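You operate a simulated robot arm through the tools that you are given. There is no shell and no other tool.

You are at the controls of a simulated robot arm. One attempt, no reset.

Task
Tip the last of the sprinkles into the icing and stir them through.
Fine: jar shut and back where it stood, icing spoon in its rest. Set down upright: sprinkle jar.

Only the result counts: the job must be done as asked and must still hold three seconds after the hand-in. Knocking over, shifting, dropping, spilling or breaking anything else fails it.

Robot
A 7-joint arm with a two-finger parallel gripper, fixed in place. Base frame: the origin is at the foot of the arm, x ahead of it, y to its left, z up. Lengths are in m, angles in rad, forces in N, time in s.
With the tool pointing down near the work surface it reaches from about 0.46 to 0.92 m from the base axis. Its first joint turns from -2.007 to 2.007 rad. Payload 3.91 kg.
The TCP is the grasp point between the finger pads, 0.03 m short of the fingertips. In the tool frame z runs along the fingers and y along their closing line. The gripper opens to 0.11 m. The fingers are 0.02 m wide and 0.01 m thick; the gripper's body (0.048 by 0.112 m) begins 0.055 m behind the TCP.
Orientation is that of the tool frame in the base frame, as a unit quaternion [x, y, z, w]. With the fingers straight down and closing along the base's y, the tool's x points along the base's -x, its y along +y and its z along -z.

Tools
- The arm moves only by the tool send_rows. Its argument "commands" is a list of rows, each a list of 6 numbers: the shift along the tool's x, y, z in m, then the turn, a rotation vector about the tool's x, y, z in rad. In form: [[dx, dy, dz, rx, ry, rz], ...]. A call has 1 to 20 rows; each row shifts and turns the commanded pose from where the row before left it, along the tool's axes as they then stand. "hand" is the gripper command, from -1 (fully open) to 1 (shut), values between in proportion, set as the call begins (left out, the last holds). A row lasts 0.2 s, in which the tool goes at most 0.05 m and 0.15 rad; a call with a longer step from one row to the next is refused whole, and so is a gripper value outside its range. Where a pose cannot be reached the arm comes as near as it can. A force on the tool above 40 N (or 10 N above the force at the start of the call, whichever is more), or a blocked arm, ends the call early, and 0.2 s more pass. Each finger travels about 0.153 m/s and halts on what it meets, pressing with about 43 N; the grip force reading is that of the motor and also rises with nothing between the fingers. The clock runs only during rows and for 0.2 s after the last one: add rows that do not move to give the fingers time. It gives the time, the measured TCP pose, the force on the tool (base axes), the opening and the grip force at its end, in the units of the frame above (readings bear some noise), with the torque about the TCP (base axes, N m) and any sound that the robot's microphone picked up.
- Cameras (640 x 400 px; columns grow to the right, rows downward): "scene" is fixed at [0.4057, 0.6471, 1.5694]; the picture's right is [-0.87, -0.50, 0.00], its down [-0.28, 0.48, -0.83] and it looks along [0.41, -0.72, -0.56] (base axes); focal length 329 px, centre (320, 200). "wrist" rides on the gripper at [0.073, 0.017, -0.103] in the tool frame; the picture's right is [-0.23, 0.97, 0.00], its down [-0.76, -0.18, -0.62] and it looks along [-0.61, -0.14, 0.78] (tool axes); focal length 222 px, centre (320, 200). There is no depth. A picture from a camera that has moved, and an enlarged one, comes with that camera's place and axes in the base frame and with its lens. The place of the scene camera against the robot may be out by one fixed shift of up to 0.012 m in any direction.
- capture(camera): a new picture of that camera. The clock stands still meanwhile.
- raise_lower(by): slides the trunk up (or, below 0, down) by that many m; the arm rides with it, the base frame stays. It gives what a move gives, with no picture.
- close_up(camera, box): a new picture of the part [left, top, right, bottom] of that camera's present view, enlarged. The clock stands still meanwhile.
- finish_job(): hands the job in; it is judged then, once.

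Nothing tells you positions but the pictures and the camera data. Unless the task says otherwise, let go and move clear before handing in.

The tools are called after ">>>" as a command line: name --pt "numbers of a row" for each row, then --argument value for the rest, lists and objects as JSON in quotes. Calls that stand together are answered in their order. send_rows: Moves the arm, as the interface text tells. Its arguments: {"type":"object","properties":{"commands":{"type":"array"},"hand":{"type":"number"}},"required":["commands"]} The other tools are called the same way: raise_lower (by) slides the trunk up or down; capture (camera) takes a picture; close_up (camera, box) takes an enlarged picture of a part of a camera's view; finish_job () hands the job in.

At the start:

```text
time_s: 0.0
tcp_pos: [0.5461, -0.0978, 1.3456]
ee_rot: [0.001, 1.0, 0.0, 0.001]
wrist_force: [-0.3, 0.6, 0.4]
moment: [-0.05, -0.04, -0.05]
gripper_width: 0.11
gripper_force: 0.1
trunk travel left (down, up): [-0.875, 0.115]
```

scene: 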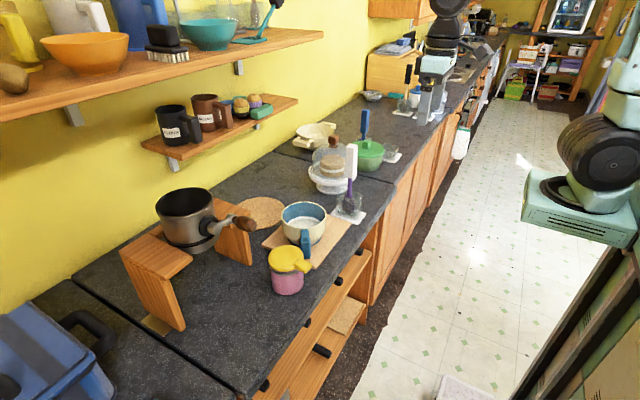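
wrist: 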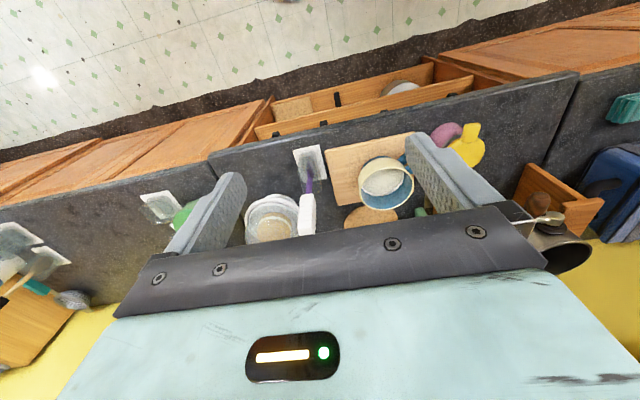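

I see a counter with a pink jar with a yellow lid/handle, a blue bowl on a wooden board, and upright spoons in holders. I'll enlarge these areas before I work out positions.

>>> close_up --camera "scene" --box '[220, 170, 400, 310]'

>>> close_up --camera "wrist" --box '[220, 100, 500, 260]'

>>> close_up --camera "scene" --box '[290, 90, 430, 220]'

```text
2.86 times, centred on (310, 240) of scene
camera zoom: at [0.4057, 0.6471, 1.5694], right [-0.87, -0.5, 0.0], down [-0.28, 0.48, -0.83], along [0.41, -0.72, -0.56], focal length 941 px, centre (349, 86)
```

zoom: 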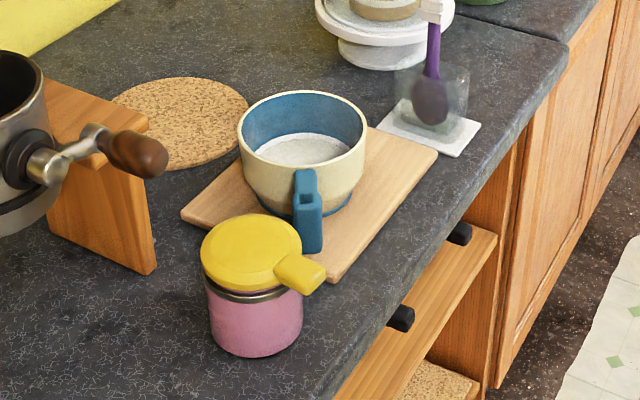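

```text
2.29 times, centred on (360, 180) of wrist
camera zoom: at [0.4755, -0.0802, 1.4484], right [0.23, 0.97, 0.0], down [0.76, -0.18, 0.62], along [0.61, -0.14, -0.78], focal length 508 px, centre (229, 246)
```

zoom: 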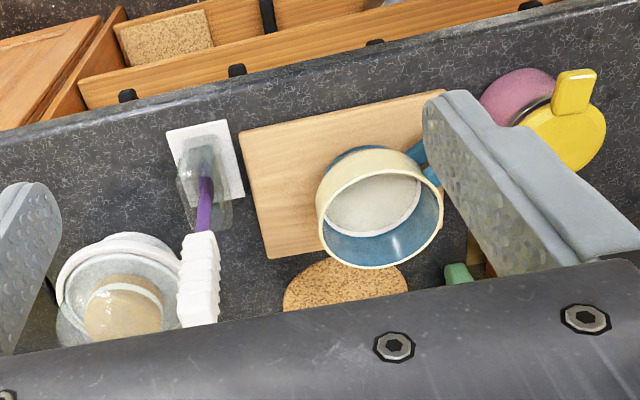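

```text
3.08 times, centred on (360, 155) of scene
camera zoom: at [0.4057, 0.6471, 1.5694], right [-0.87, -0.5, 0.0], down [-0.28, 0.48, -0.83], along [0.41, -0.72, -0.56], focal length 1014 px, centre (197, 338)
```

zoom: 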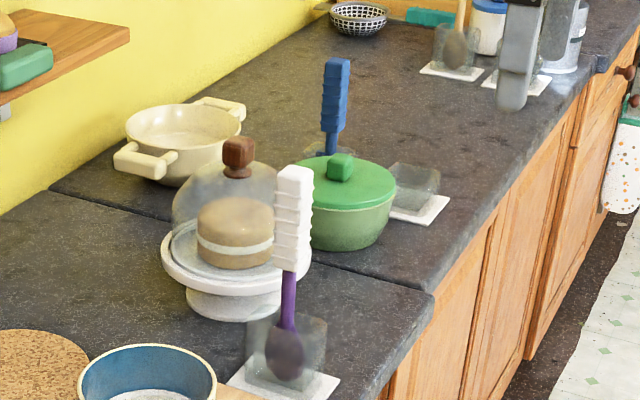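

The jar's lid centre comes out at about (0.765, 0.18, 1.01), with a tab pointing toward the robot. The counter top is at roughly z 0.905, the white-filled bowl sits on the board, and a purple spoon stands in a clear rest. I'll check the other areas for lookalikes before moving.

>>> close_up --camera "scene" --box '[255, 230, 325, 300]'

>>> close_up --camera "scene" --box '[120, 70, 300, 170]'

>>> close_up --camera "wrist" --box '[400, 90, 520, 170]'

>>> close_up --camera "scene" --box '[270, 180, 380, 260]'

>>> close_up --camera "wrist" --box '[270, 130, 430, 250]'

>>> close_up --camera "scene" --box '[350, 30, 470, 130]'

```text
5.71 times, centred on (290, 265) of scene
camera zoom: at [0.4057, 0.6471, 1.5694], right [-0.87, -0.5, 0.0], down [-0.28, 0.48, -0.83], along [0.41, -0.72, -0.56], focal length 1882 px, centre (491, -171)
```

zoom: 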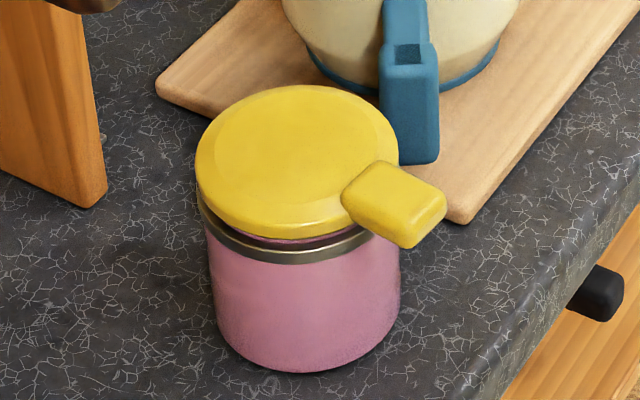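

```text
3.56 times, centred on (210, 120) of scene
camera zoom: at [0.4057, 0.6471, 1.5694], right [-0.87, -0.5, 0.0], down [-0.28, 0.48, -0.83], along [0.41, -0.72, -0.56], focal length 1171 px, centre (711, 484)
```

zoom: 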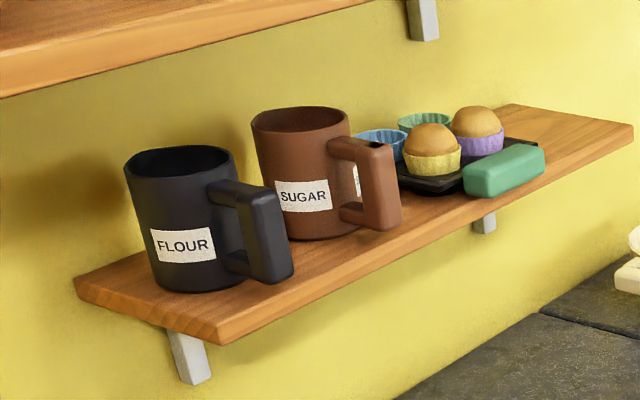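

```text
5.00 times, centred on (460, 130) of wrist
camera zoom: at [0.4755, -0.0802, 1.4484], right [0.23, 0.97, 0.0], down [0.76, -0.18, 0.62], along [0.61, -0.14, -0.78], focal length 1111 px, centre (-380, 550)
```

zoom: 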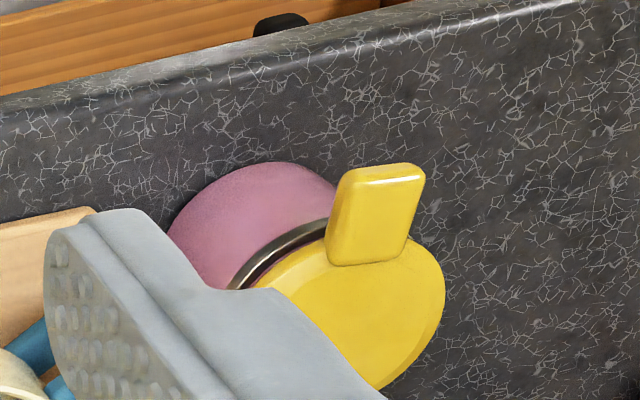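

```text
5.00 times, centred on (325, 220) of scene
camera zoom: at [0.4057, 0.6471, 1.5694], right [-0.87, -0.5, 0.0], down [-0.28, 0.48, -0.83], along [0.41, -0.72, -0.56], focal length 1647 px, centre (295, 100)
```

zoom: 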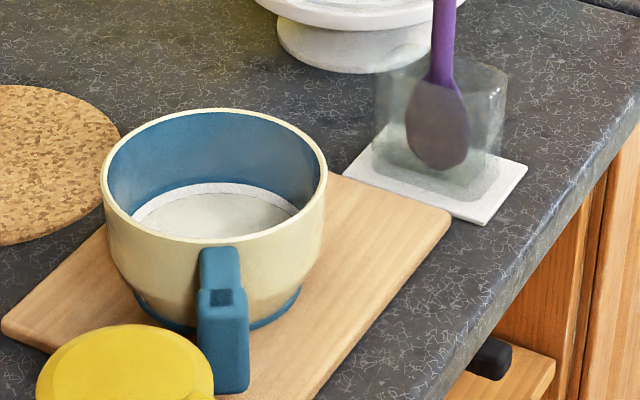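

```text
3.33 times, centred on (350, 190) of wrist
camera zoom: at [0.4755, -0.0802, 1.4484], right [0.23, 0.97, 0.0], down [0.76, -0.18, 0.62], along [0.61, -0.14, -0.78], focal length 740 px, centre (220, 233)
```

zoom: 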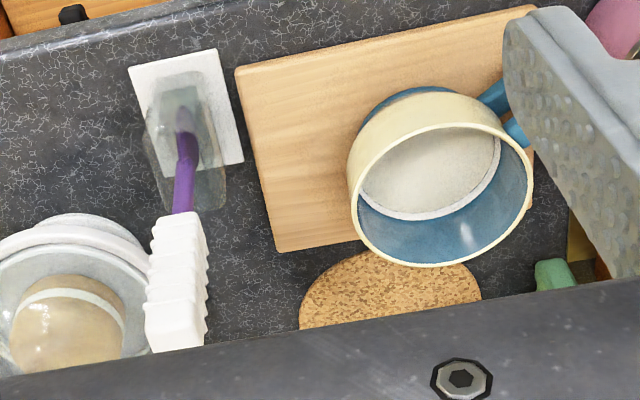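

```text
4.00 times, centred on (410, 80) of scene
camera zoom: at [0.4057, 0.6471, 1.5694], right [-0.87, -0.5, 0.0], down [-0.28, 0.48, -0.83], along [0.41, -0.72, -0.56], focal length 1318 px, centre (-40, 680)
```

zoom: 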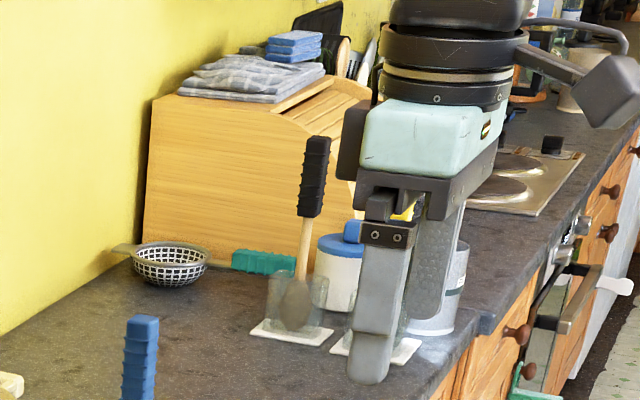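

The jar is about 0.087 m across, and the lid tab is at about (0.71, 0.18, 1.0). The bowl rim centre is near (0.824, 0.006, 1.0), the spoon stands near (0.76, -0.17), and a pot knob overhangs near (0.81, 0.25, 1.13). I'll move to a viewing spot near the jar, staying well back from it.

>>> send_rows --pt "-0.002 0.037 0.012 0 0 0" --pt "-0.002 0.037 0.012 0 0 0" --pt "-0.002 0.037 0.012 0 0 0" --pt "-0.002 0.037 0.012 0 0 0" --pt "-0.002 0.037 0.012 0 0 0" --pt "-0.002 0.037 0.012 0 0 0" --pt "-0.002 0.037 0.012 0 0 0" --pt "-0.002 0.037 0.012 0 0 0" --hand -1

>>> capture --camera "wrist"

```text
time_s: 1.8
tcp_pos: [0.564, 0.1989, 1.2502]
ee_rot: [0.001, 1.0, 0.001, -0.001]
wrist_force: [0.5, -1.0, -0.2]
moment: [0.03, 0.0, -0.02]
gripper_width: 0.1098
gripper_force: 0.0
trunk travel left (down, up): [-0.875, 0.115]
```

```text
taken
camera wrist: at [0.4921, 0.2163, 1.3526], right [0.23, 0.97, 0.0], down [0.76, -0.18, 0.62], along [0.61, -0.14, -0.78], focal length 222 px, centre (320, 200)
```

wrist: 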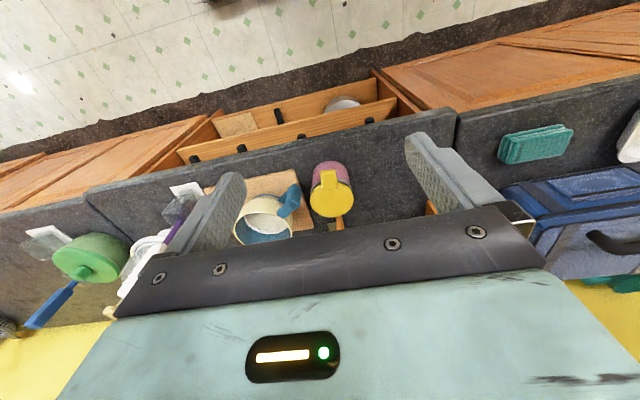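

>>> close_up --camera "wrist" --box '[280, 140, 400, 220]'

>>> close_up --camera "wrist" --box '[200, 160, 360, 260]'

>>> capture --camera "scene"

```text
5.00 times, centred on (340, 180) of wrist
camera zoom: at [0.4921, 0.2163, 1.3526], right [0.23, 0.97, 0.0], down [0.76, -0.18, 0.62], along [0.61, -0.14, -0.78], focal length 1111 px, centre (220, 300)
```

zoom: 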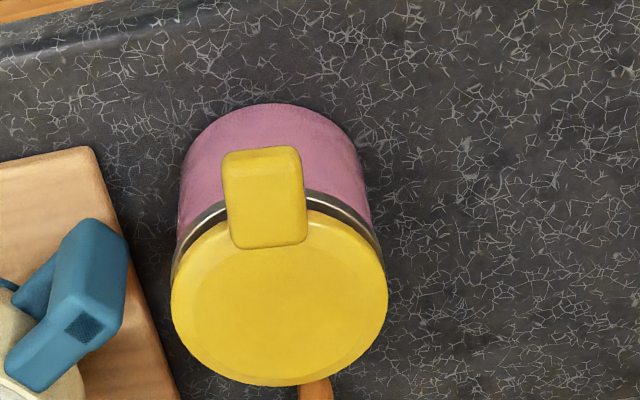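

```text
4.00 times, centred on (280, 210) of wrist
camera zoom: at [0.4921, 0.2163, 1.3526], right [0.23, 0.97, 0.0], down [0.76, -0.18, 0.62], along [0.61, -0.14, -0.78], focal length 888 px, centre (480, 160)
```

zoom: 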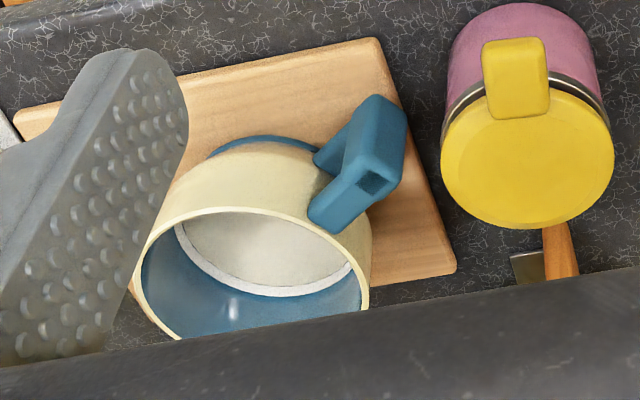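

```text
taken
```

scene: 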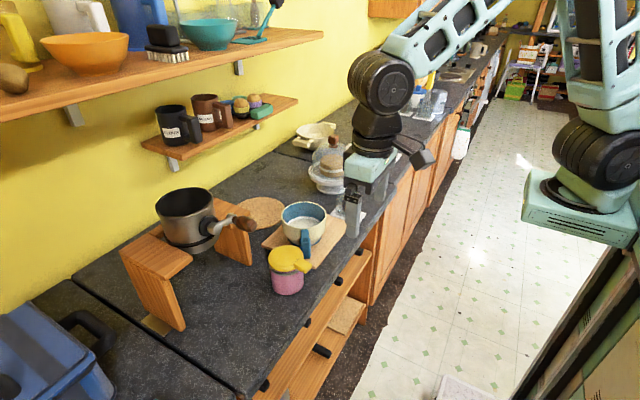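

The lid has an offset tab on the robot side, so it may be hinged on the far side. I'll turn the wrist and look at the jar from the bowl's side to see how the lid is attached.

>>> send_rows --pt "0 0 0 0 0 -0.15" --pt "0 0 0 0 0 -0.15" --pt "0 0 0 0 0 -0.15" --pt "0 0 0 0 0 -0.15" --pt "0 0 0 0 0 -0.15" --pt "0 0 0 0 0 -0.15" --pt "0 0 0 0 0 -0.15" --pt "0 0 0 0 0 -0.15" --pt "0 0 0 0 0 -0.15" --pt "0 0 0 0 0 -0.15" --pt "0 0 0 0 0 -0.0708" --pt "0.0213 -0.0337 0.007 0 0 0" --pt "0.0213 -0.0337 0.007 0 0 0" --pt "0.0213 -0.0337 0.007 0 0 0" --pt "0.0213 -0.0337 0.007 0 0 0" --pt "0.0213 -0.0337 0.007 0 0 0" --pt "0.0213 -0.0337 0.007 0 0 0"

>>> capture --camera "wrist"

>>> capture --camera "scene"

```text
time_s: 5.4
tcp_pos: [0.7635, 0.0692, 1.2084]
ee_rot: [-0.706, 0.708, 0.0, 0.0]
wrist_force: [-0.7, 0.3, 0.3]
moment: [-0.02, -0.02, 0.0]
gripper_width: 0.11
gripper_force: 0.0
trunk travel left (down, up): [-0.875, 0.115]
```

```text
taken
camera wrist: at [0.7477, -0.0031, 1.312], right [-0.97, 0.23, 0.0], down [0.18, 0.76, 0.62], along [0.14, 0.61, -0.78], focal length 222 px, centre (320, 200)
```

wrist: 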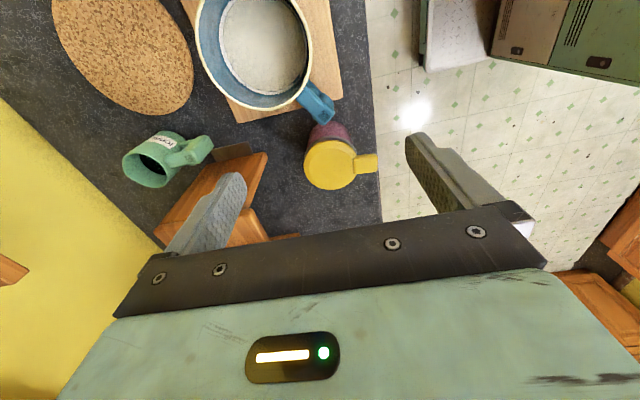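

```text
taken
```

scene: 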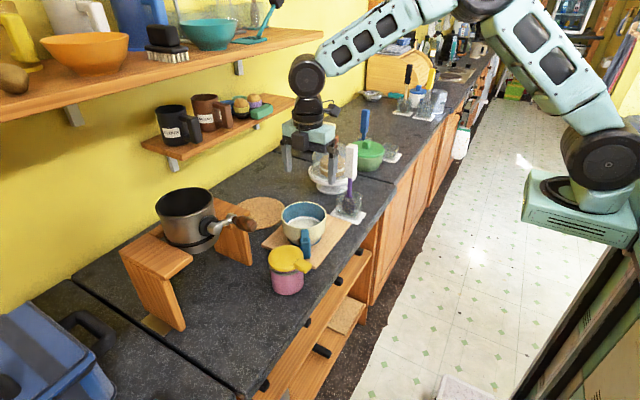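

There's a teal mug with a label behind the stand that I couldn't see before. I'll zoom in on it and on the jar's lid.

>>> close_up --camera "wrist" --box '[100, 110, 240, 210]'

>>> close_up --camera "wrist" --box '[280, 110, 390, 200]'

>>> close_up --camera "wrist" --box '[190, 0, 350, 120]'

```text
4.00 times, centred on (170, 160) of wrist
camera zoom: at [0.7477, -0.0031, 1.312], right [-0.97, 0.23, 0.0], down [0.18, 0.76, 0.62], along [0.14, 0.61, -0.78], focal length 888 px, centre (920, 360)
```

zoom: 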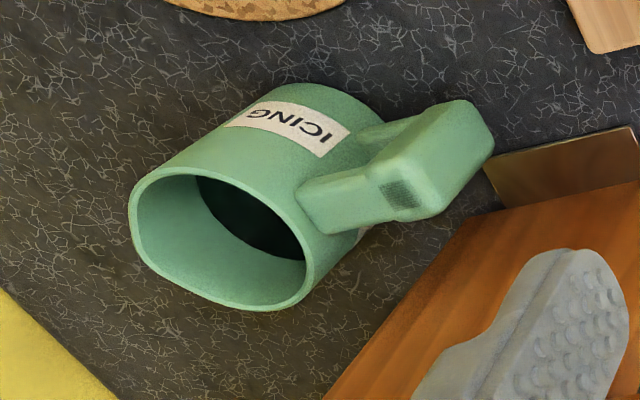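

```text
4.44 times, centred on (335, 155) of wrist
camera zoom: at [0.7477, -0.0031, 1.312], right [-0.97, 0.23, 0.0], down [0.18, 0.76, 0.62], along [0.14, 0.61, -0.78], focal length 987 px, centre (253, 400)
```

zoom: 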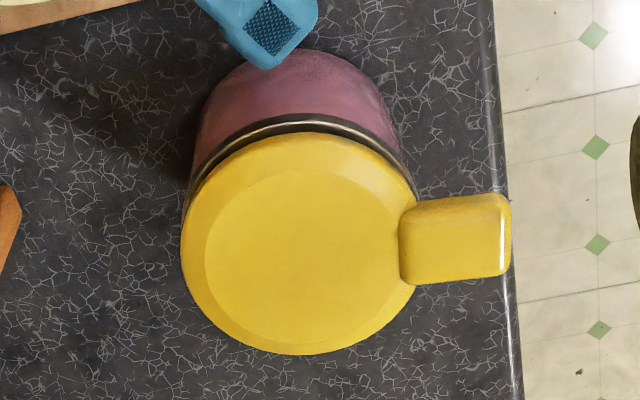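

```text
3.33 times, centred on (270, 60) of wrist
camera zoom: at [0.7477, -0.0031, 1.312], right [-0.97, 0.23, 0.0], down [0.18, 0.76, 0.62], along [0.14, 0.61, -0.78], focal length 740 px, centre (487, 667)
```

zoom: 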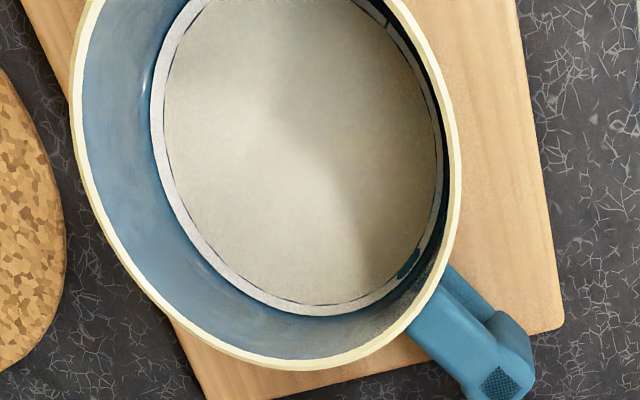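

The teal mug behind the stand is labelled ICING but looks dark inside, while the bowl on the board holds white stuff. I'll look down into the mug before deciding which one is the icing.

>>> send_rows --pt "0 -0.03 -0.02 0 0 0" --pt "0 -0.03 -0.02 0 0 0" --pt "0 -0.03 -0.02 0 0 0"

>>> capture --camera "wrist"

>>> close_up --camera "wrist" --box '[150, 100, 310, 220]'

```text
time_s: 6.2
tcp_pos: [0.8547, 0.0694, 1.2681]
ee_rot: [-0.706, 0.708, 0.0, 0.0]
wrist_force: [-0.2, 0.5, 0.3]
moment: [-0.02, 0.0, 0.02]
gripper_width: 0.1101
gripper_force: 0.1
trunk travel left (down, up): [-0.875, 0.115]
```

```text
taken
camera wrist: at [0.8388, -0.0023, 1.3718], right [-0.97, 0.23, 0.0], down [0.18, 0.76, 0.62], along [0.14, 0.61, -0.78], focal length 222 px, centre (320, 200)
```

wrist: 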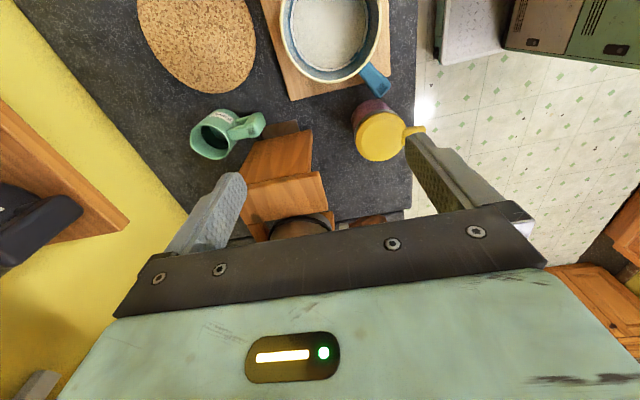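

```text
3.33 times, centred on (230, 160) of wrist
camera zoom: at [0.8388, -0.0023, 1.3718], right [-0.97, 0.23, 0.0], down [0.18, 0.76, 0.62], along [0.14, 0.61, -0.78], focal length 740 px, centre (620, 333)
```

zoom: 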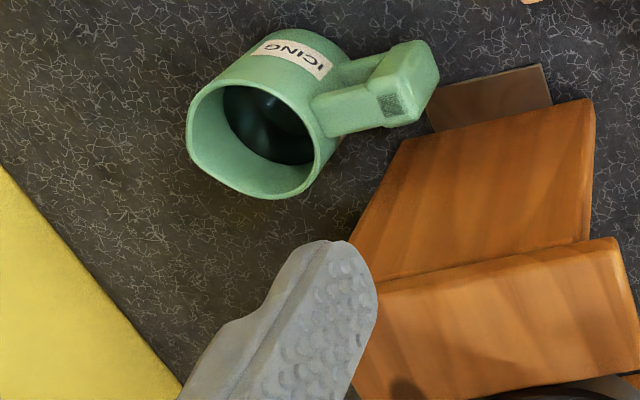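

The ICING mug holds a dark glossy liquid and sits about 1.07 m out, beyond reach. Before settling on the white bowl, I'll check the other pots and spoons farther along the counter.

>>> send_rows --pt "0 0 0 0 0 0.15" --pt "0 0 0 0 0 0.15" --pt "0 0 0 0 0 0.15" --pt "0 0 0 0 0 0.15" --pt "0 0 0 0 0 0.15" --pt "0 0 0 0 0 0.15" --pt "0 0 0 0 0 0.15" --pt "0 0 0 0 0 0.15" --pt "0 0 0 0 0 0.15" --pt "0 0 0 0 0 0.15" --pt "0 0 0 0 0 0.0708" --pt "0.026 -0.041 -0.0089 0 0 0" --pt "0.026 -0.041 -0.0089 0 0 0" --pt "0.026 -0.041 -0.0089 0 0 0" --pt "0.026 -0.041 -0.0089 0 0 0" --pt "0.026 -0.041 -0.0089 0 0 0" --pt "0.026 -0.041 -0.0089 0 0 0" --pt "0.026 -0.041 -0.0089 0 0 0" --pt "0.026 -0.041 -0.0089 0 0 0" --pt "0.026 -0.041 -0.0089 0 0 0"

>>> capture --camera "wrist"

```text
time_s: 10.4
tcp_pos: [0.6186, -0.2969, 1.3484]
ee_rot: [-0.001, 1.0, -0.001, 0.0]
wrist_force: [0.7, 0.2, 0.6]
moment: [-0.03, 0.02, -0.02]
gripper_width: 0.1098
gripper_force: 0.1
trunk travel left (down, up): [-0.875, 0.115]
```

```text
taken
camera wrist: at [0.5476, -0.2797, 1.4504], right [0.23, 0.97, 0.0], down [0.76, -0.18, 0.62], along [0.61, -0.14, -0.78], focal length 222 px, centre (320, 200)
```

wrist: 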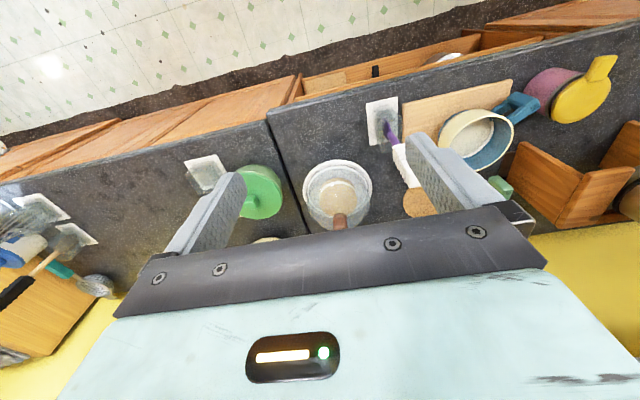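

The gripper hides the wall side of the counter. I'll tilt the tool forward to look into the cream pot and at the blue spoon.

>>> send_rows --pt "0 -0.02 0 0 -0.15 0" --pt "0 -0.02 0 0 -0.15 0" --pt "0 -0.02 0 0 -0.15 0" --pt "0 -0.02 0 0 -0.15 0"

>>> capture --camera "wrist"

```text
time_s: 11.4
tcp_pos: [0.6206, -0.3784, 1.3463]
ee_rot: [0.001, 0.955, -0.001, 0.296]
wrist_force: [-0.5, 1.1, 0.1]
moment: [0.0, 0.05, -0.03]
gripper_width: 0.11
gripper_force: 0.1
trunk travel left (down, up): [-0.875, 0.115]
```

```text
taken
camera wrist: at [0.5041, -0.3605, 1.3916], right [0.19, 0.97, 0.13], down [0.28, -0.18, 0.94], along [0.94, -0.14, -0.3], focal length 222 px, centre (320, 200)
```

wrist: 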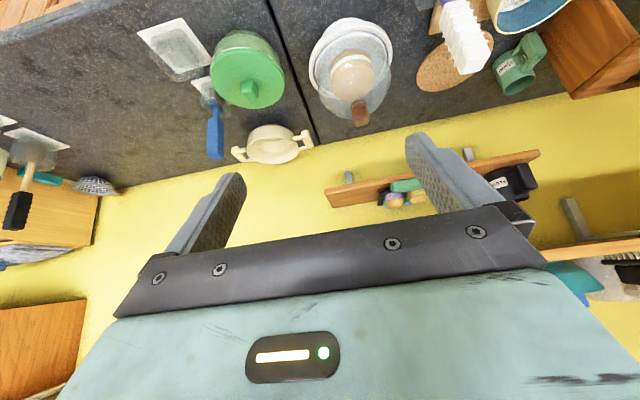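

>>> close_up --camera "wrist" --box '[120, 10, 320, 170]'

>>> close_up --camera "wrist" --box '[400, 0, 560, 120]'

>>> close_up --camera "wrist" --box '[0, 110, 130, 240]'

```text
2.50 times, centred on (220, 90) of wrist
camera zoom: at [0.5041, -0.3605, 1.3916], right [0.19, 0.97, 0.13], down [0.28, -0.18, 0.94], along [0.94, -0.14, -0.3], focal length 555 px, centre (570, 475)
```

zoom: 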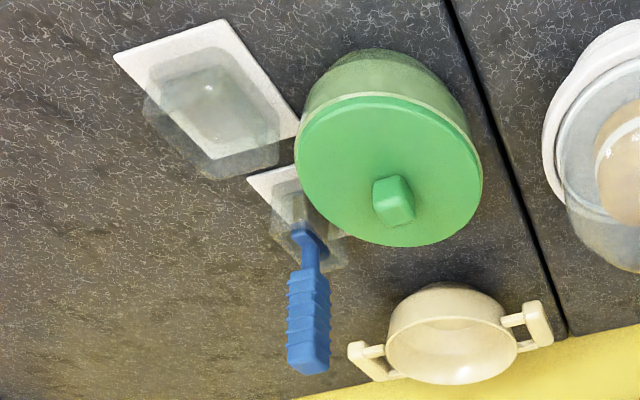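

```text
3.33 times, centred on (480, 60) of wrist
camera zoom: at [0.5041, -0.3605, 1.3916], right [0.19, 0.97, 0.13], down [0.28, -0.18, 0.94], along [0.94, -0.14, -0.3], focal length 740 px, centre (-213, 667)
```

zoom: 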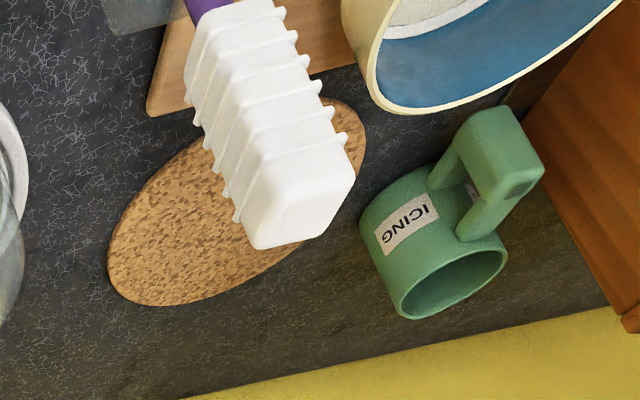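

```text
3.08 times, centred on (65, 175) of wrist
camera zoom: at [0.5041, -0.3605, 1.3916], right [0.19, 0.97, 0.13], down [0.28, -0.18, 0.94], along [0.94, -0.14, -0.3], focal length 684 px, centre (1105, 277)
```

zoom: 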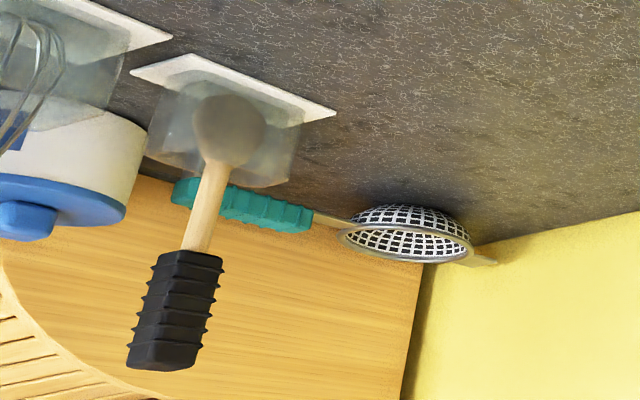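

The pots here are empty or closed, and each has its own spoon and rest, so the white bowl with the purple spoon beside it is the icing. I'll straighten the tool and move above the jar's tab to test how the lid opens.

>>> send_rows --pt "0 0 0 0 0.15 0" --pt "0 0 0 0 0.15 0" --pt "0 0 0 0 0.15 0" --pt "0 0 0 0 0.15 0" --pt "-0.005 0.0467 0.0122 0 0 0" --pt "-0.005 0.0467 0.0122 0 0 0" --pt "-0.005 0.0467 0.0122 0 0 0" --pt "-0.005 0.0467 0.0122 0 0 0" --pt "-0.005 0.0467 0.0122 0 0 0" --pt "-0.005 0.0467 0.0122 0 0 0" --pt "-0.005 0.0467 0.0122 0 0 0" --pt "-0.005 0.0467 0.0122 0 0 0" --pt "-0.005 0.0467 0.0122 0 0 0" --pt "-0.005 0.0467 0.0122 0 0 0" --pt "-0.005 0.0467 0.0122 0 0 0" --pt "-0.005 0.0467 0.0122 0 0 0"

>>> capture --camera "wrist"

>>> capture --camera "scene"

```text
time_s: 14.8
tcp_pos: [0.6808, 0.1815, 1.2009]
ee_rot: [0.002, 1.0, -0.001, 0.0]
wrist_force: [-0.5, 0.4, 1.8]
moment: [0.02, -0.04, 0.03]
gripper_width: 0.1102
gripper_force: 0.1
trunk travel left (down, up): [-0.875, 0.115]
```

```text
taken
camera wrist: at [0.6111, 0.1998, 1.3035], right [0.23, 0.97, 0.0], down [0.76, -0.18, 0.62], along [0.61, -0.14, -0.78], focal length 222 px, centre (320, 200)
```

wrist: 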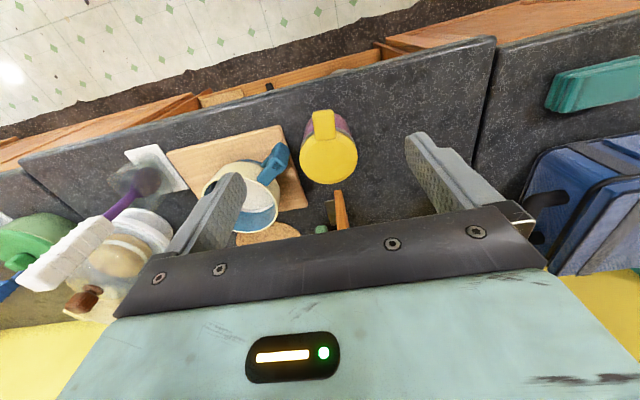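

```text
taken
```

scene: 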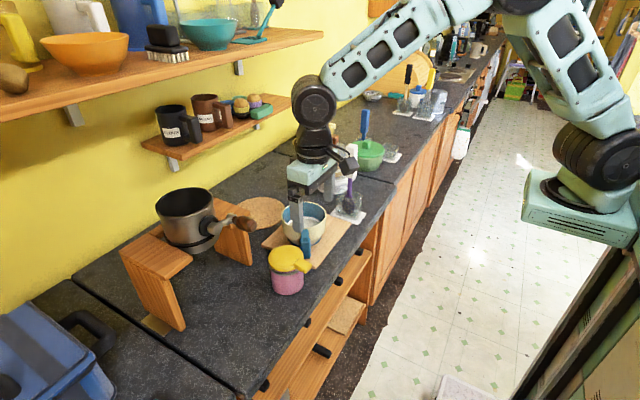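

The tool is straight again and offset from the tab. I'll lower to just above the tab and check the alignment.

>>> send_rows --pt "-0.007 0 0.035 0 0 0" --pt "-0.007 0 0.035 0 0 0" --pt "-0.007 0 0.035 0 0 0" --pt "-0.007 0 0.035 0 0 0"

>>> capture --camera "wrist"

>>> close_up --camera "scene" --box '[220, 170, 380, 300]'

```text
time_s: 15.8
tcp_pos: [0.71, 0.1815, 1.0615]
ee_rot: [0.002, 1.0, 0.0, -0.001]
wrist_force: [-0.3, 0.3, -0.4]
moment: [-0.02, -0.05, -0.01]
gripper_width: 0.1101
gripper_force: 0.2
trunk travel left (down, up): [-0.875, 0.115]
```

```text
taken
camera wrist: at [0.6389, 0.1992, 1.1642], right [0.23, 0.97, 0.0], down [0.76, -0.18, 0.62], along [0.61, -0.14, -0.78], focal length 222 px, centre (320, 200)
```

wrist: 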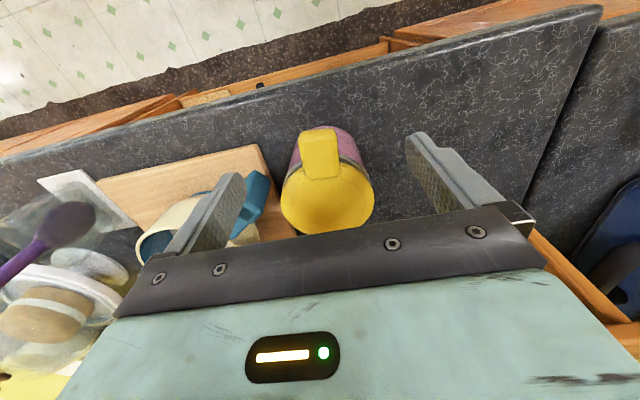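

```text
3.08 times, centred on (300, 235) of scene
camera zoom: at [0.4057, 0.6471, 1.5694], right [-0.87, -0.5, 0.0], down [-0.28, 0.48, -0.83], along [0.41, -0.72, -0.56], focal length 1014 px, centre (382, 92)
```

zoom: 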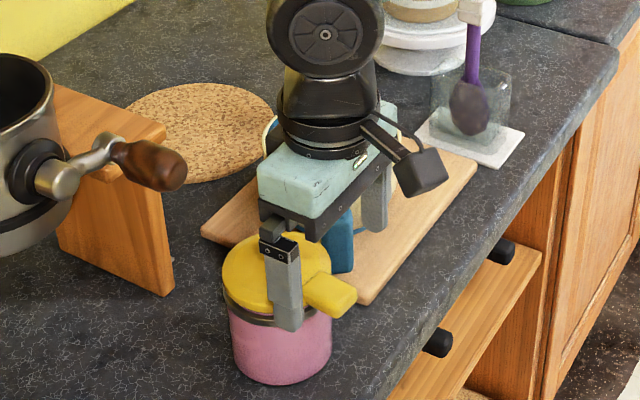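

The fingers straddle the tab and the bowl's handle is clear. I'll go down around the tab and close.

>>> send_rows --pt "0 0 0.028 0 0 0" --pt "0 0 0.026 0 0 0"

>>> close_up --camera "scene" --box '[240, 200, 360, 300]'

>>> capture --camera "wrist"

```text
time_s: 16.4
tcp_pos: [0.7083, 0.1816, 1.0062]
ee_rot: [0.0, 1.0, 0.001, -0.001]
wrist_force: [-0.2, -0.5, 0.8]
moment: [0.02, -0.03, -0.02]
gripper_width: 0.1099
gripper_force: 0.0
trunk travel left (down, up): [-0.875, 0.115]
```

```text
4.00 times, centred on (300, 250) of scene
camera zoom: at [0.4057, 0.6471, 1.5694], right [-0.87, -0.5, 0.0], down [-0.28, 0.48, -0.83], along [0.41, -0.72, -0.56], focal length 1318 px, centre (400, 0)
```

zoom: 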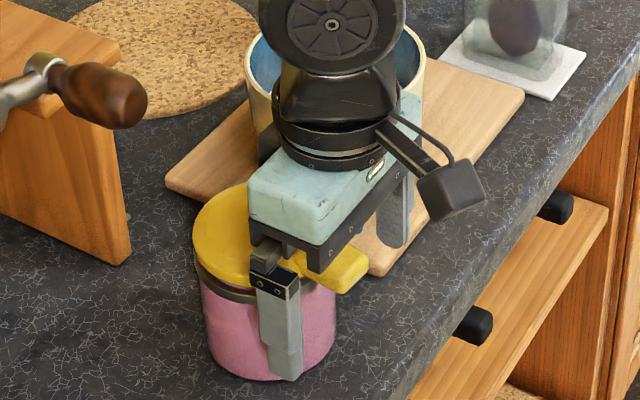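

```text
taken
camera wrist: at [0.6374, 0.1995, 1.1092], right [0.23, 0.97, 0.0], down [0.76, -0.18, 0.62], along [0.61, -0.14, -0.78], focal length 222 px, centre (320, 200)
```

wrist: 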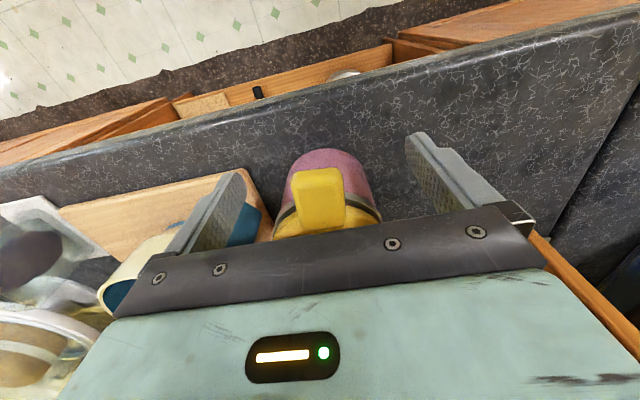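

The tab sits between the fingers, so I'll close on it.

>>> send_rows --pt "0 0 0 0 0 0" --pt "0 0 0 0 0 0" --pt "0 0 0 0 0 0" --hand 1

>>> capture --camera "wrist"

```text
time_s: 17.2
tcp_pos: [0.7097, 0.1821, 1.0059]
ee_rot: [0.001, 1.0, 0.0, 0.0]
wrist_force: [1.6, -2.0, 0.7]
moment: [0.11, 0.0, -0.18]
gripper_width: 0.0292
gripper_force: 42.8
trunk travel left (down, up): [-0.875, 0.115]
```

```text
taken
camera wrist: at [0.6379, 0.1995, 1.1093], right [0.23, 0.97, 0.0], down [0.76, -0.18, 0.62], along [0.61, -0.14, -0.78], focal length 222 px, centre (320, 200)
```

wrist: 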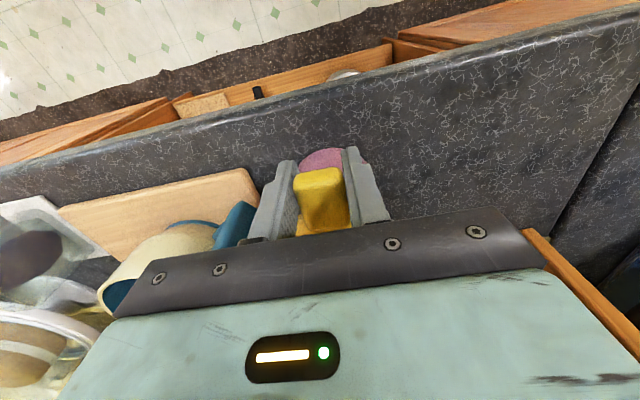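

I have the tab, with a width of 0.029. I'll lift a few millimetres and read the force to tell a hinge from a loose lid.

>>> send_rows --pt "0 0 -0.003 0 0 0" --pt "0 0 -0.003 0 0 0" --pt "0 0 0 0 0 0"

>>> close_up --camera "scene" --box '[240, 200, 360, 300]'

>>> capture --camera "wrist"

```text
time_s: 18.0
tcp_pos: [0.7087, 0.1808, 1.0116]
ee_rot: [0.0, 1.0, 0.0, -0.001]
wrist_force: [-0.6, -0.1, -6.6]
moment: [0.0, 0.69, -0.03]
gripper_width: 0.0297
gripper_force: 43.6
trunk travel left (down, up): [-0.875, 0.115]
```

```text
4.00 times, centred on (300, 250) of scene
camera zoom: at [0.4057, 0.6471, 1.5694], right [-0.87, -0.5, 0.0], down [-0.28, 0.48, -0.83], along [0.41, -0.72, -0.56], focal length 1318 px, centre (400, 0)
```

zoom: 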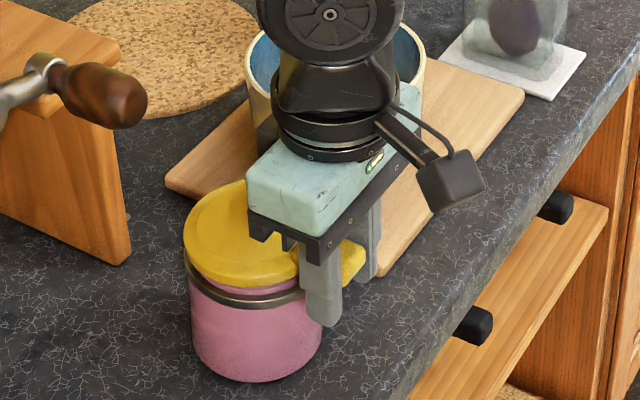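

```text
taken
camera wrist: at [0.6377, 0.1995, 1.1151], right [0.23, 0.97, 0.0], down [0.76, -0.18, 0.62], along [0.61, -0.14, -0.78], focal length 222 px, centre (320, 200)
```

wrist: 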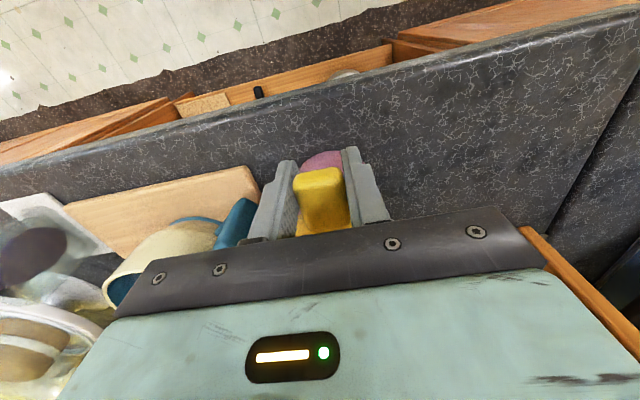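

The reaction acts about 0.105 m beyond the tab, so the lid is hinged on the far (+x) side. I'll set it back down, let go, and open it by pushing up under the tab with a level tool, because rotating the tool here would bring the hand near the pot knob.

>>> send_rows --pt "0 0 0.003 0 0 0" --pt "0 0 0.003 0 0 0" --pt "0 0 0 0 0 0"

>>> close_up --camera "scene" --box '[240, 200, 360, 300]'

```text
time_s: 18.8
tcp_pos: [0.709, 0.1826, 1.0068]
ee_rot: [0.0, 1.0, 0.0, 0.0]
wrist_force: [2.2, -0.3, -0.9]
moment: [0.15, 0.12, -0.07]
gripper_width: 0.0299
gripper_force: 42.9
trunk travel left (down, up): [-0.875, 0.115]
```

```text
4.00 times, centred on (300, 250) of scene
camera zoom: at [0.4057, 0.6471, 1.5694], right [-0.87, -0.5, 0.0], down [-0.28, 0.48, -0.83], along [0.41, -0.72, -0.56], focal length 1318 px, centre (400, 0)
```

zoom: 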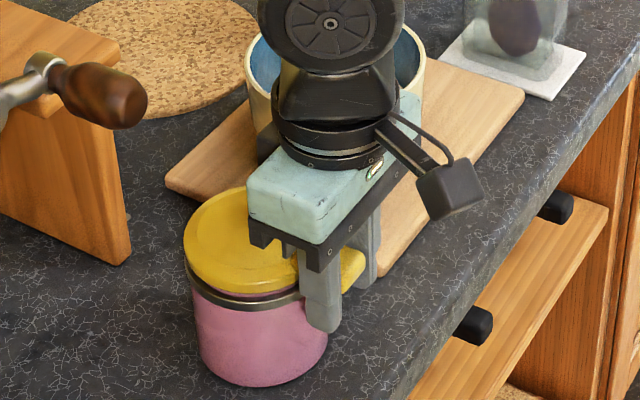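

The lid is seated and the jar moved only a few millimetres. I'll let go and rise clear.

>>> send_rows --pt "0 0 0 0 0 0" --pt "0 0 0 0 0 0" --pt "0.01 0 -0.03 0 0 0" --pt "0.02 0 -0.04 0 0 0" --pt "0.02 0 -0.04 0 0 0" --hand -0.6

>>> close_up --camera "scene" --box '[255, 230, 325, 300]'

>>> capture --camera "wrist"

```text
time_s: 20.0
tcp_pos: [0.6589, 0.1832, 1.1169]
ee_rot: [0.001, 1.0, 0.0, 0.0]
wrist_force: [0.0, 0.0, -0.1]
moment: [0.03, 0.0, 0.03]
gripper_width: 0.0881
gripper_force: 0.0
trunk travel left (down, up): [-0.875, 0.115]
```

```text
5.71 times, centred on (290, 265) of scene
camera zoom: at [0.4057, 0.6471, 1.5694], right [-0.87, -0.5, 0.0], down [-0.28, 0.48, -0.83], along [0.41, -0.72, -0.56], focal length 1882 px, centre (491, -171)
```

zoom: 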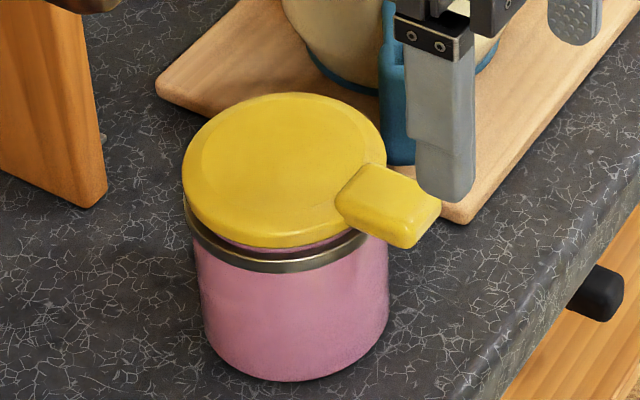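

```text
taken
camera wrist: at [0.5876, 0.2007, 1.2198], right [0.23, 0.97, 0.0], down [0.76, -0.18, 0.62], along [0.61, -0.14, -0.78], focal length 222 px, centre (320, 200)
```

wrist: 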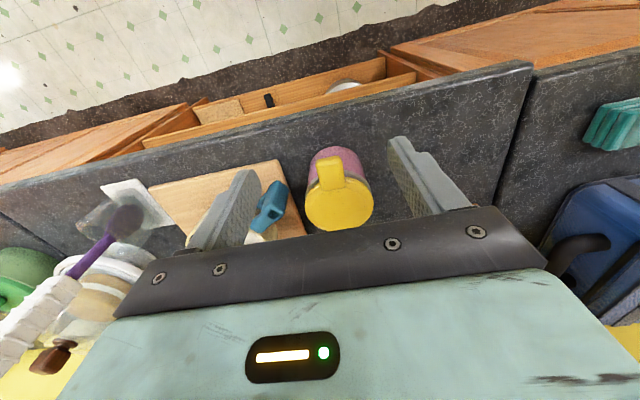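

The jar is standing, shifted about 8 mm in +y. I'll take one more precise look at the tab before the tool goes level.

>>> close_up --camera "wrist" --box '[280, 130, 400, 240]'

```text
3.64 times, centred on (340, 185) of wrist
camera zoom: at [0.5876, 0.2007, 1.2198], right [0.23, 0.97, 0.0], down [0.76, -0.18, 0.62], along [0.61, -0.14, -0.78], focal length 808 px, centre (247, 254)
```

zoom: 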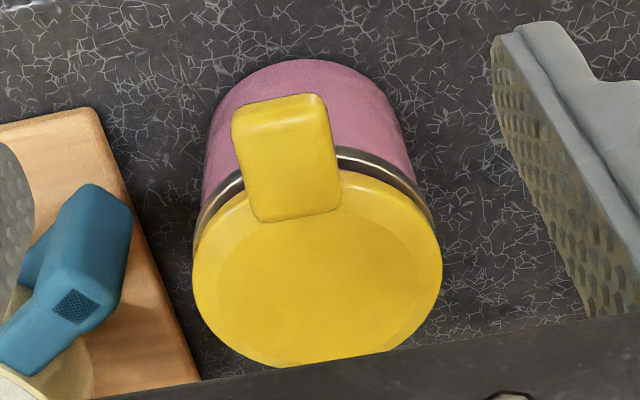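

The jar is now at about (0.766, 0.184) with the tab pointing straight at the robot. I'll back up and turn the wrist half round, so the camera ends up on top once the tool is level.

>>> send_rows --pt "0.025 0 -0.04 0 0 0" --pt "0.025 0 -0.04 0 0 0" --pt "0 0 0 0 0 -0.15" --pt "0 0 0 0 0 -0.15" --pt "0 0 0 0 0 -0.15" --pt "0 0 0 0 0 -0.15" --pt "0 0 0 0 0 -0.15" --pt "0 0 0 0 0 -0.15" --pt "0 0 0 0 0 -0.15" --pt "0 0 0 0 0 -0.15" --pt "0 0 0 0 0 -0.15" --pt "0 0 0 0 0 -0.15" --pt "0 0 0 0 0 -0.15" --pt "0 0 0 0 0 -0.15" --pt "0 0 0 0 0 -0.15" --pt "0 0 0 0 0 -0.15" --pt "0 0 0 0 0 -0.15" --pt "0 0 0 0 0 -0.15" --pt "0 0 0 0 0 -0.15" --pt "0 0 0 0 0 -0.15"

>>> send_rows --pt "0 0 0 0 0 -0.15" --pt "0 0 0 0 0 -0.15" --pt "0 0 0 0 0 -0.1416"

```text
time_s: 24.2
tcp_pos: [0.6084, 0.1816, 1.196]
ee_rot: [0.976, -0.218, 0.0, 0.0]
wrist_force: [-0.4, -0.1, 0.6]
moment: [0.0, 0.0, 0.02]
gripper_width: 0.088
gripper_force: 0.1
trunk travel left (down, up): [-0.875, 0.115]
```

```text
time_s: 25.0
tcp_pos: [0.6081, 0.1819, 1.1969]
ee_rot: [1.0, 0.0, 0.0, -0.001]
wrist_force: [-0.2, 0.3, 0.2]
moment: [0.01, 0.01, 0.01]
gripper_width: 0.0882
gripper_force: 0.1
trunk travel left (down, up): [-0.875, 0.115]
```

The half turn worked and the orientation is clean. Now I'll pitch the tool toward level in stages.

>>> send_rows --pt "0 0 0 0 0.15 0" --pt "0 0 0 0 0.15 0" --pt "0 0 0 0 0.15 0" --pt "0 0 0 0 0.15 0" --pt "0 0 0 0 0.15 0" --pt "0 0 0 0 0.15 0" --hand 1

>>> capture --camera "scene"

>>> capture --camera "wrist"

```text
time_s: 26.4
tcp_pos: [0.6097, 0.1809, 1.197]
ee_rot: [0.9, -0.001, 0.436, 0.0]
wrist_force: [0.1, -0.1, 0.0]
moment: [0.01, -0.01, -0.01]
gripper_width: 0.0
gripper_force: 37.8
trunk travel left (down, up): [-0.875, 0.115]
```

```text
taken
```

scene: 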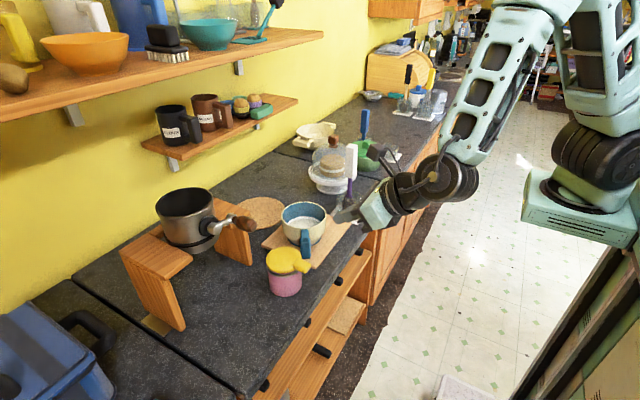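

```text
taken
camera wrist: at [0.5742, 0.165, 1.3176], right [-0.14, -0.97, -0.18], down [-0.96, 0.18, -0.21], along [0.24, 0.14, -0.96], focal length 222 px, centre (320, 200)
```

wrist: 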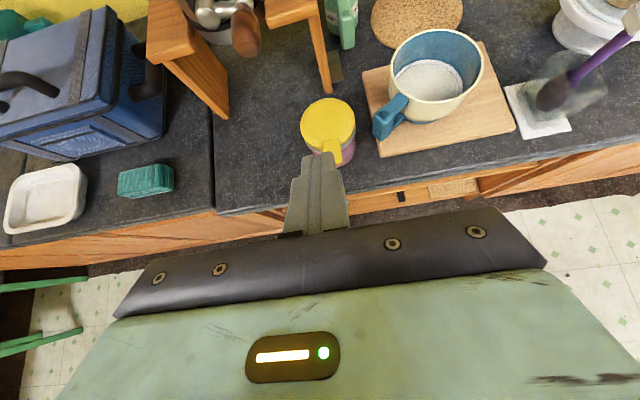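

The view with the camera on top is good. I'll continue to a level tool.

>>> send_rows --pt "0 0 0 0 0.15 0" --pt "0 0 0 0 0.15 0" --pt "0 0 0 0 0.15 0" --pt "0 0 0 0 0.15 0" --pt "0 0 0 0 0.0708 0"

>>> capture --camera "scene"

>>> capture --camera "wrist"

```text
time_s: 27.6
tcp_pos: [0.6093, 0.1811, 1.197]
ee_rot: [0.706, -0.001, 0.708, 0.001]
wrist_force: [0.0, 0.1, 0.2]
moment: [0.02, 0.02, -0.02]
gripper_width: 0.0
gripper_force: 37.3
trunk travel left (down, up): [-0.875, 0.115]
```

```text
taken
```

scene: 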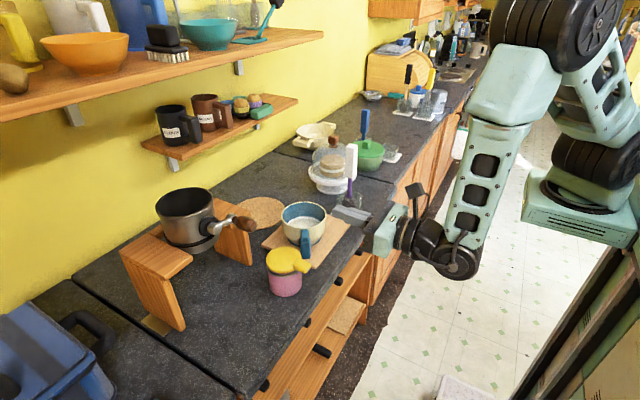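

```text
taken
camera wrist: at [0.5065, 0.1651, 1.2697], right [0.0, -0.97, -0.23], down [-0.62, 0.18, -0.76], along [0.78, 0.14, -0.61], focal length 222 px, centre (320, 200)
```

wrist: 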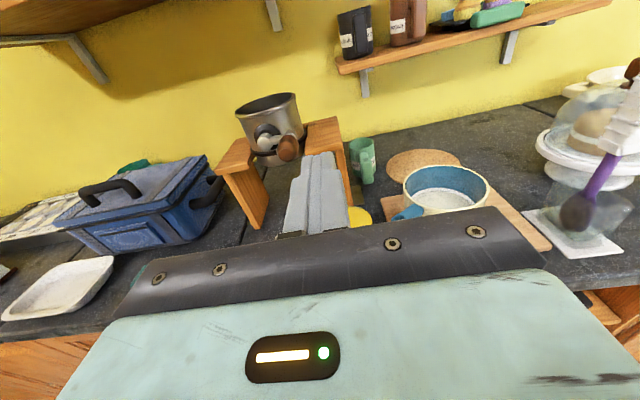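

The tool is level. I'll lower to just below tab height, still short of the jar.

>>> send_rows --pt "-0.045 -0.0006 0.005 0 0 0" --pt "-0.045 -0.0006 0.005 0 0 0" --pt "-0.045 -0.0006 0.005 0 0 0" --pt "-0.045 -0.0006 0.005 0 0 0" --pt "-0.042 -0.0006 0.005 0 0 0"

>>> capture --camera "wrist"

>>> close_up --camera "scene" --box '[240, 200, 400, 300]'

```text
time_s: 28.8
tcp_pos: [0.6333, 0.1841, 0.9737]
ee_rot: [0.707, -0.001, 0.707, 0.002]
wrist_force: [-0.7, -0.2, -0.4]
moment: [0.0, 0.01, 0.02]
gripper_width: 0.0
gripper_force: 37.3
trunk travel left (down, up): [-0.875, 0.115]
```

```text
taken
camera wrist: at [0.5307, 0.1684, 1.0465], right [0.0, -0.97, -0.23], down [-0.62, 0.18, -0.76], along [0.78, 0.14, -0.61], focal length 222 px, centre (320, 200)
```

wrist: 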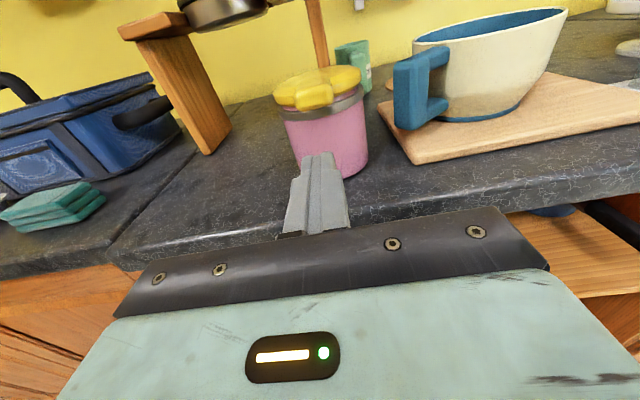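

```text
4.00 times, centred on (320, 250) of scene
camera zoom: at [0.4057, 0.6471, 1.5694], right [-0.87, -0.5, 0.0], down [-0.28, 0.48, -0.83], along [0.41, -0.72, -0.56], focal length 1318 px, centre (320, 0)
```

zoom: 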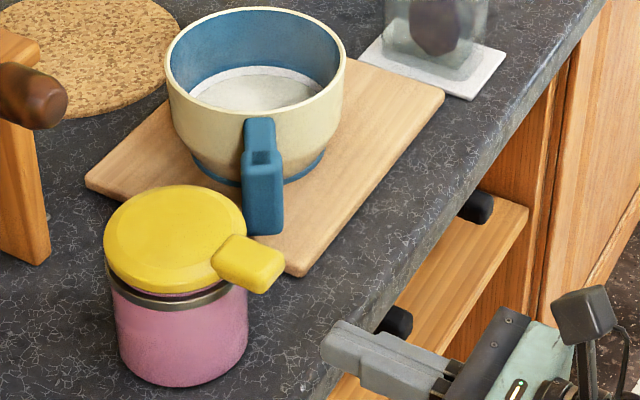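

>>> close_up --camera "wrist" --box '[250, 50, 410, 190]'

```text
2.86 times, centred on (330, 120) of wrist
camera zoom: at [0.5307, 0.1684, 1.0465], right [0.0, -0.97, -0.23], down [-0.62, 0.18, -0.76], along [0.78, 0.14, -0.61], focal length 635 px, centre (291, 429)
```

zoom: 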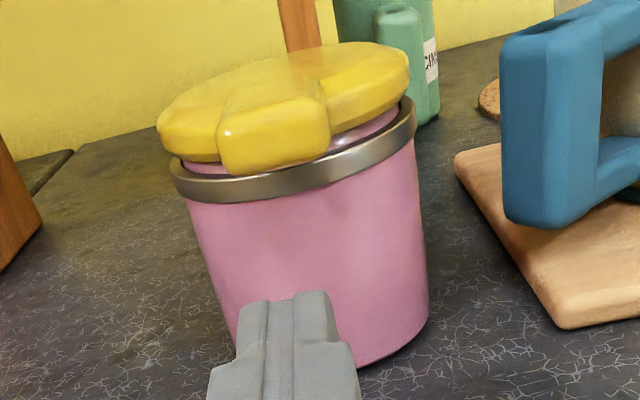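

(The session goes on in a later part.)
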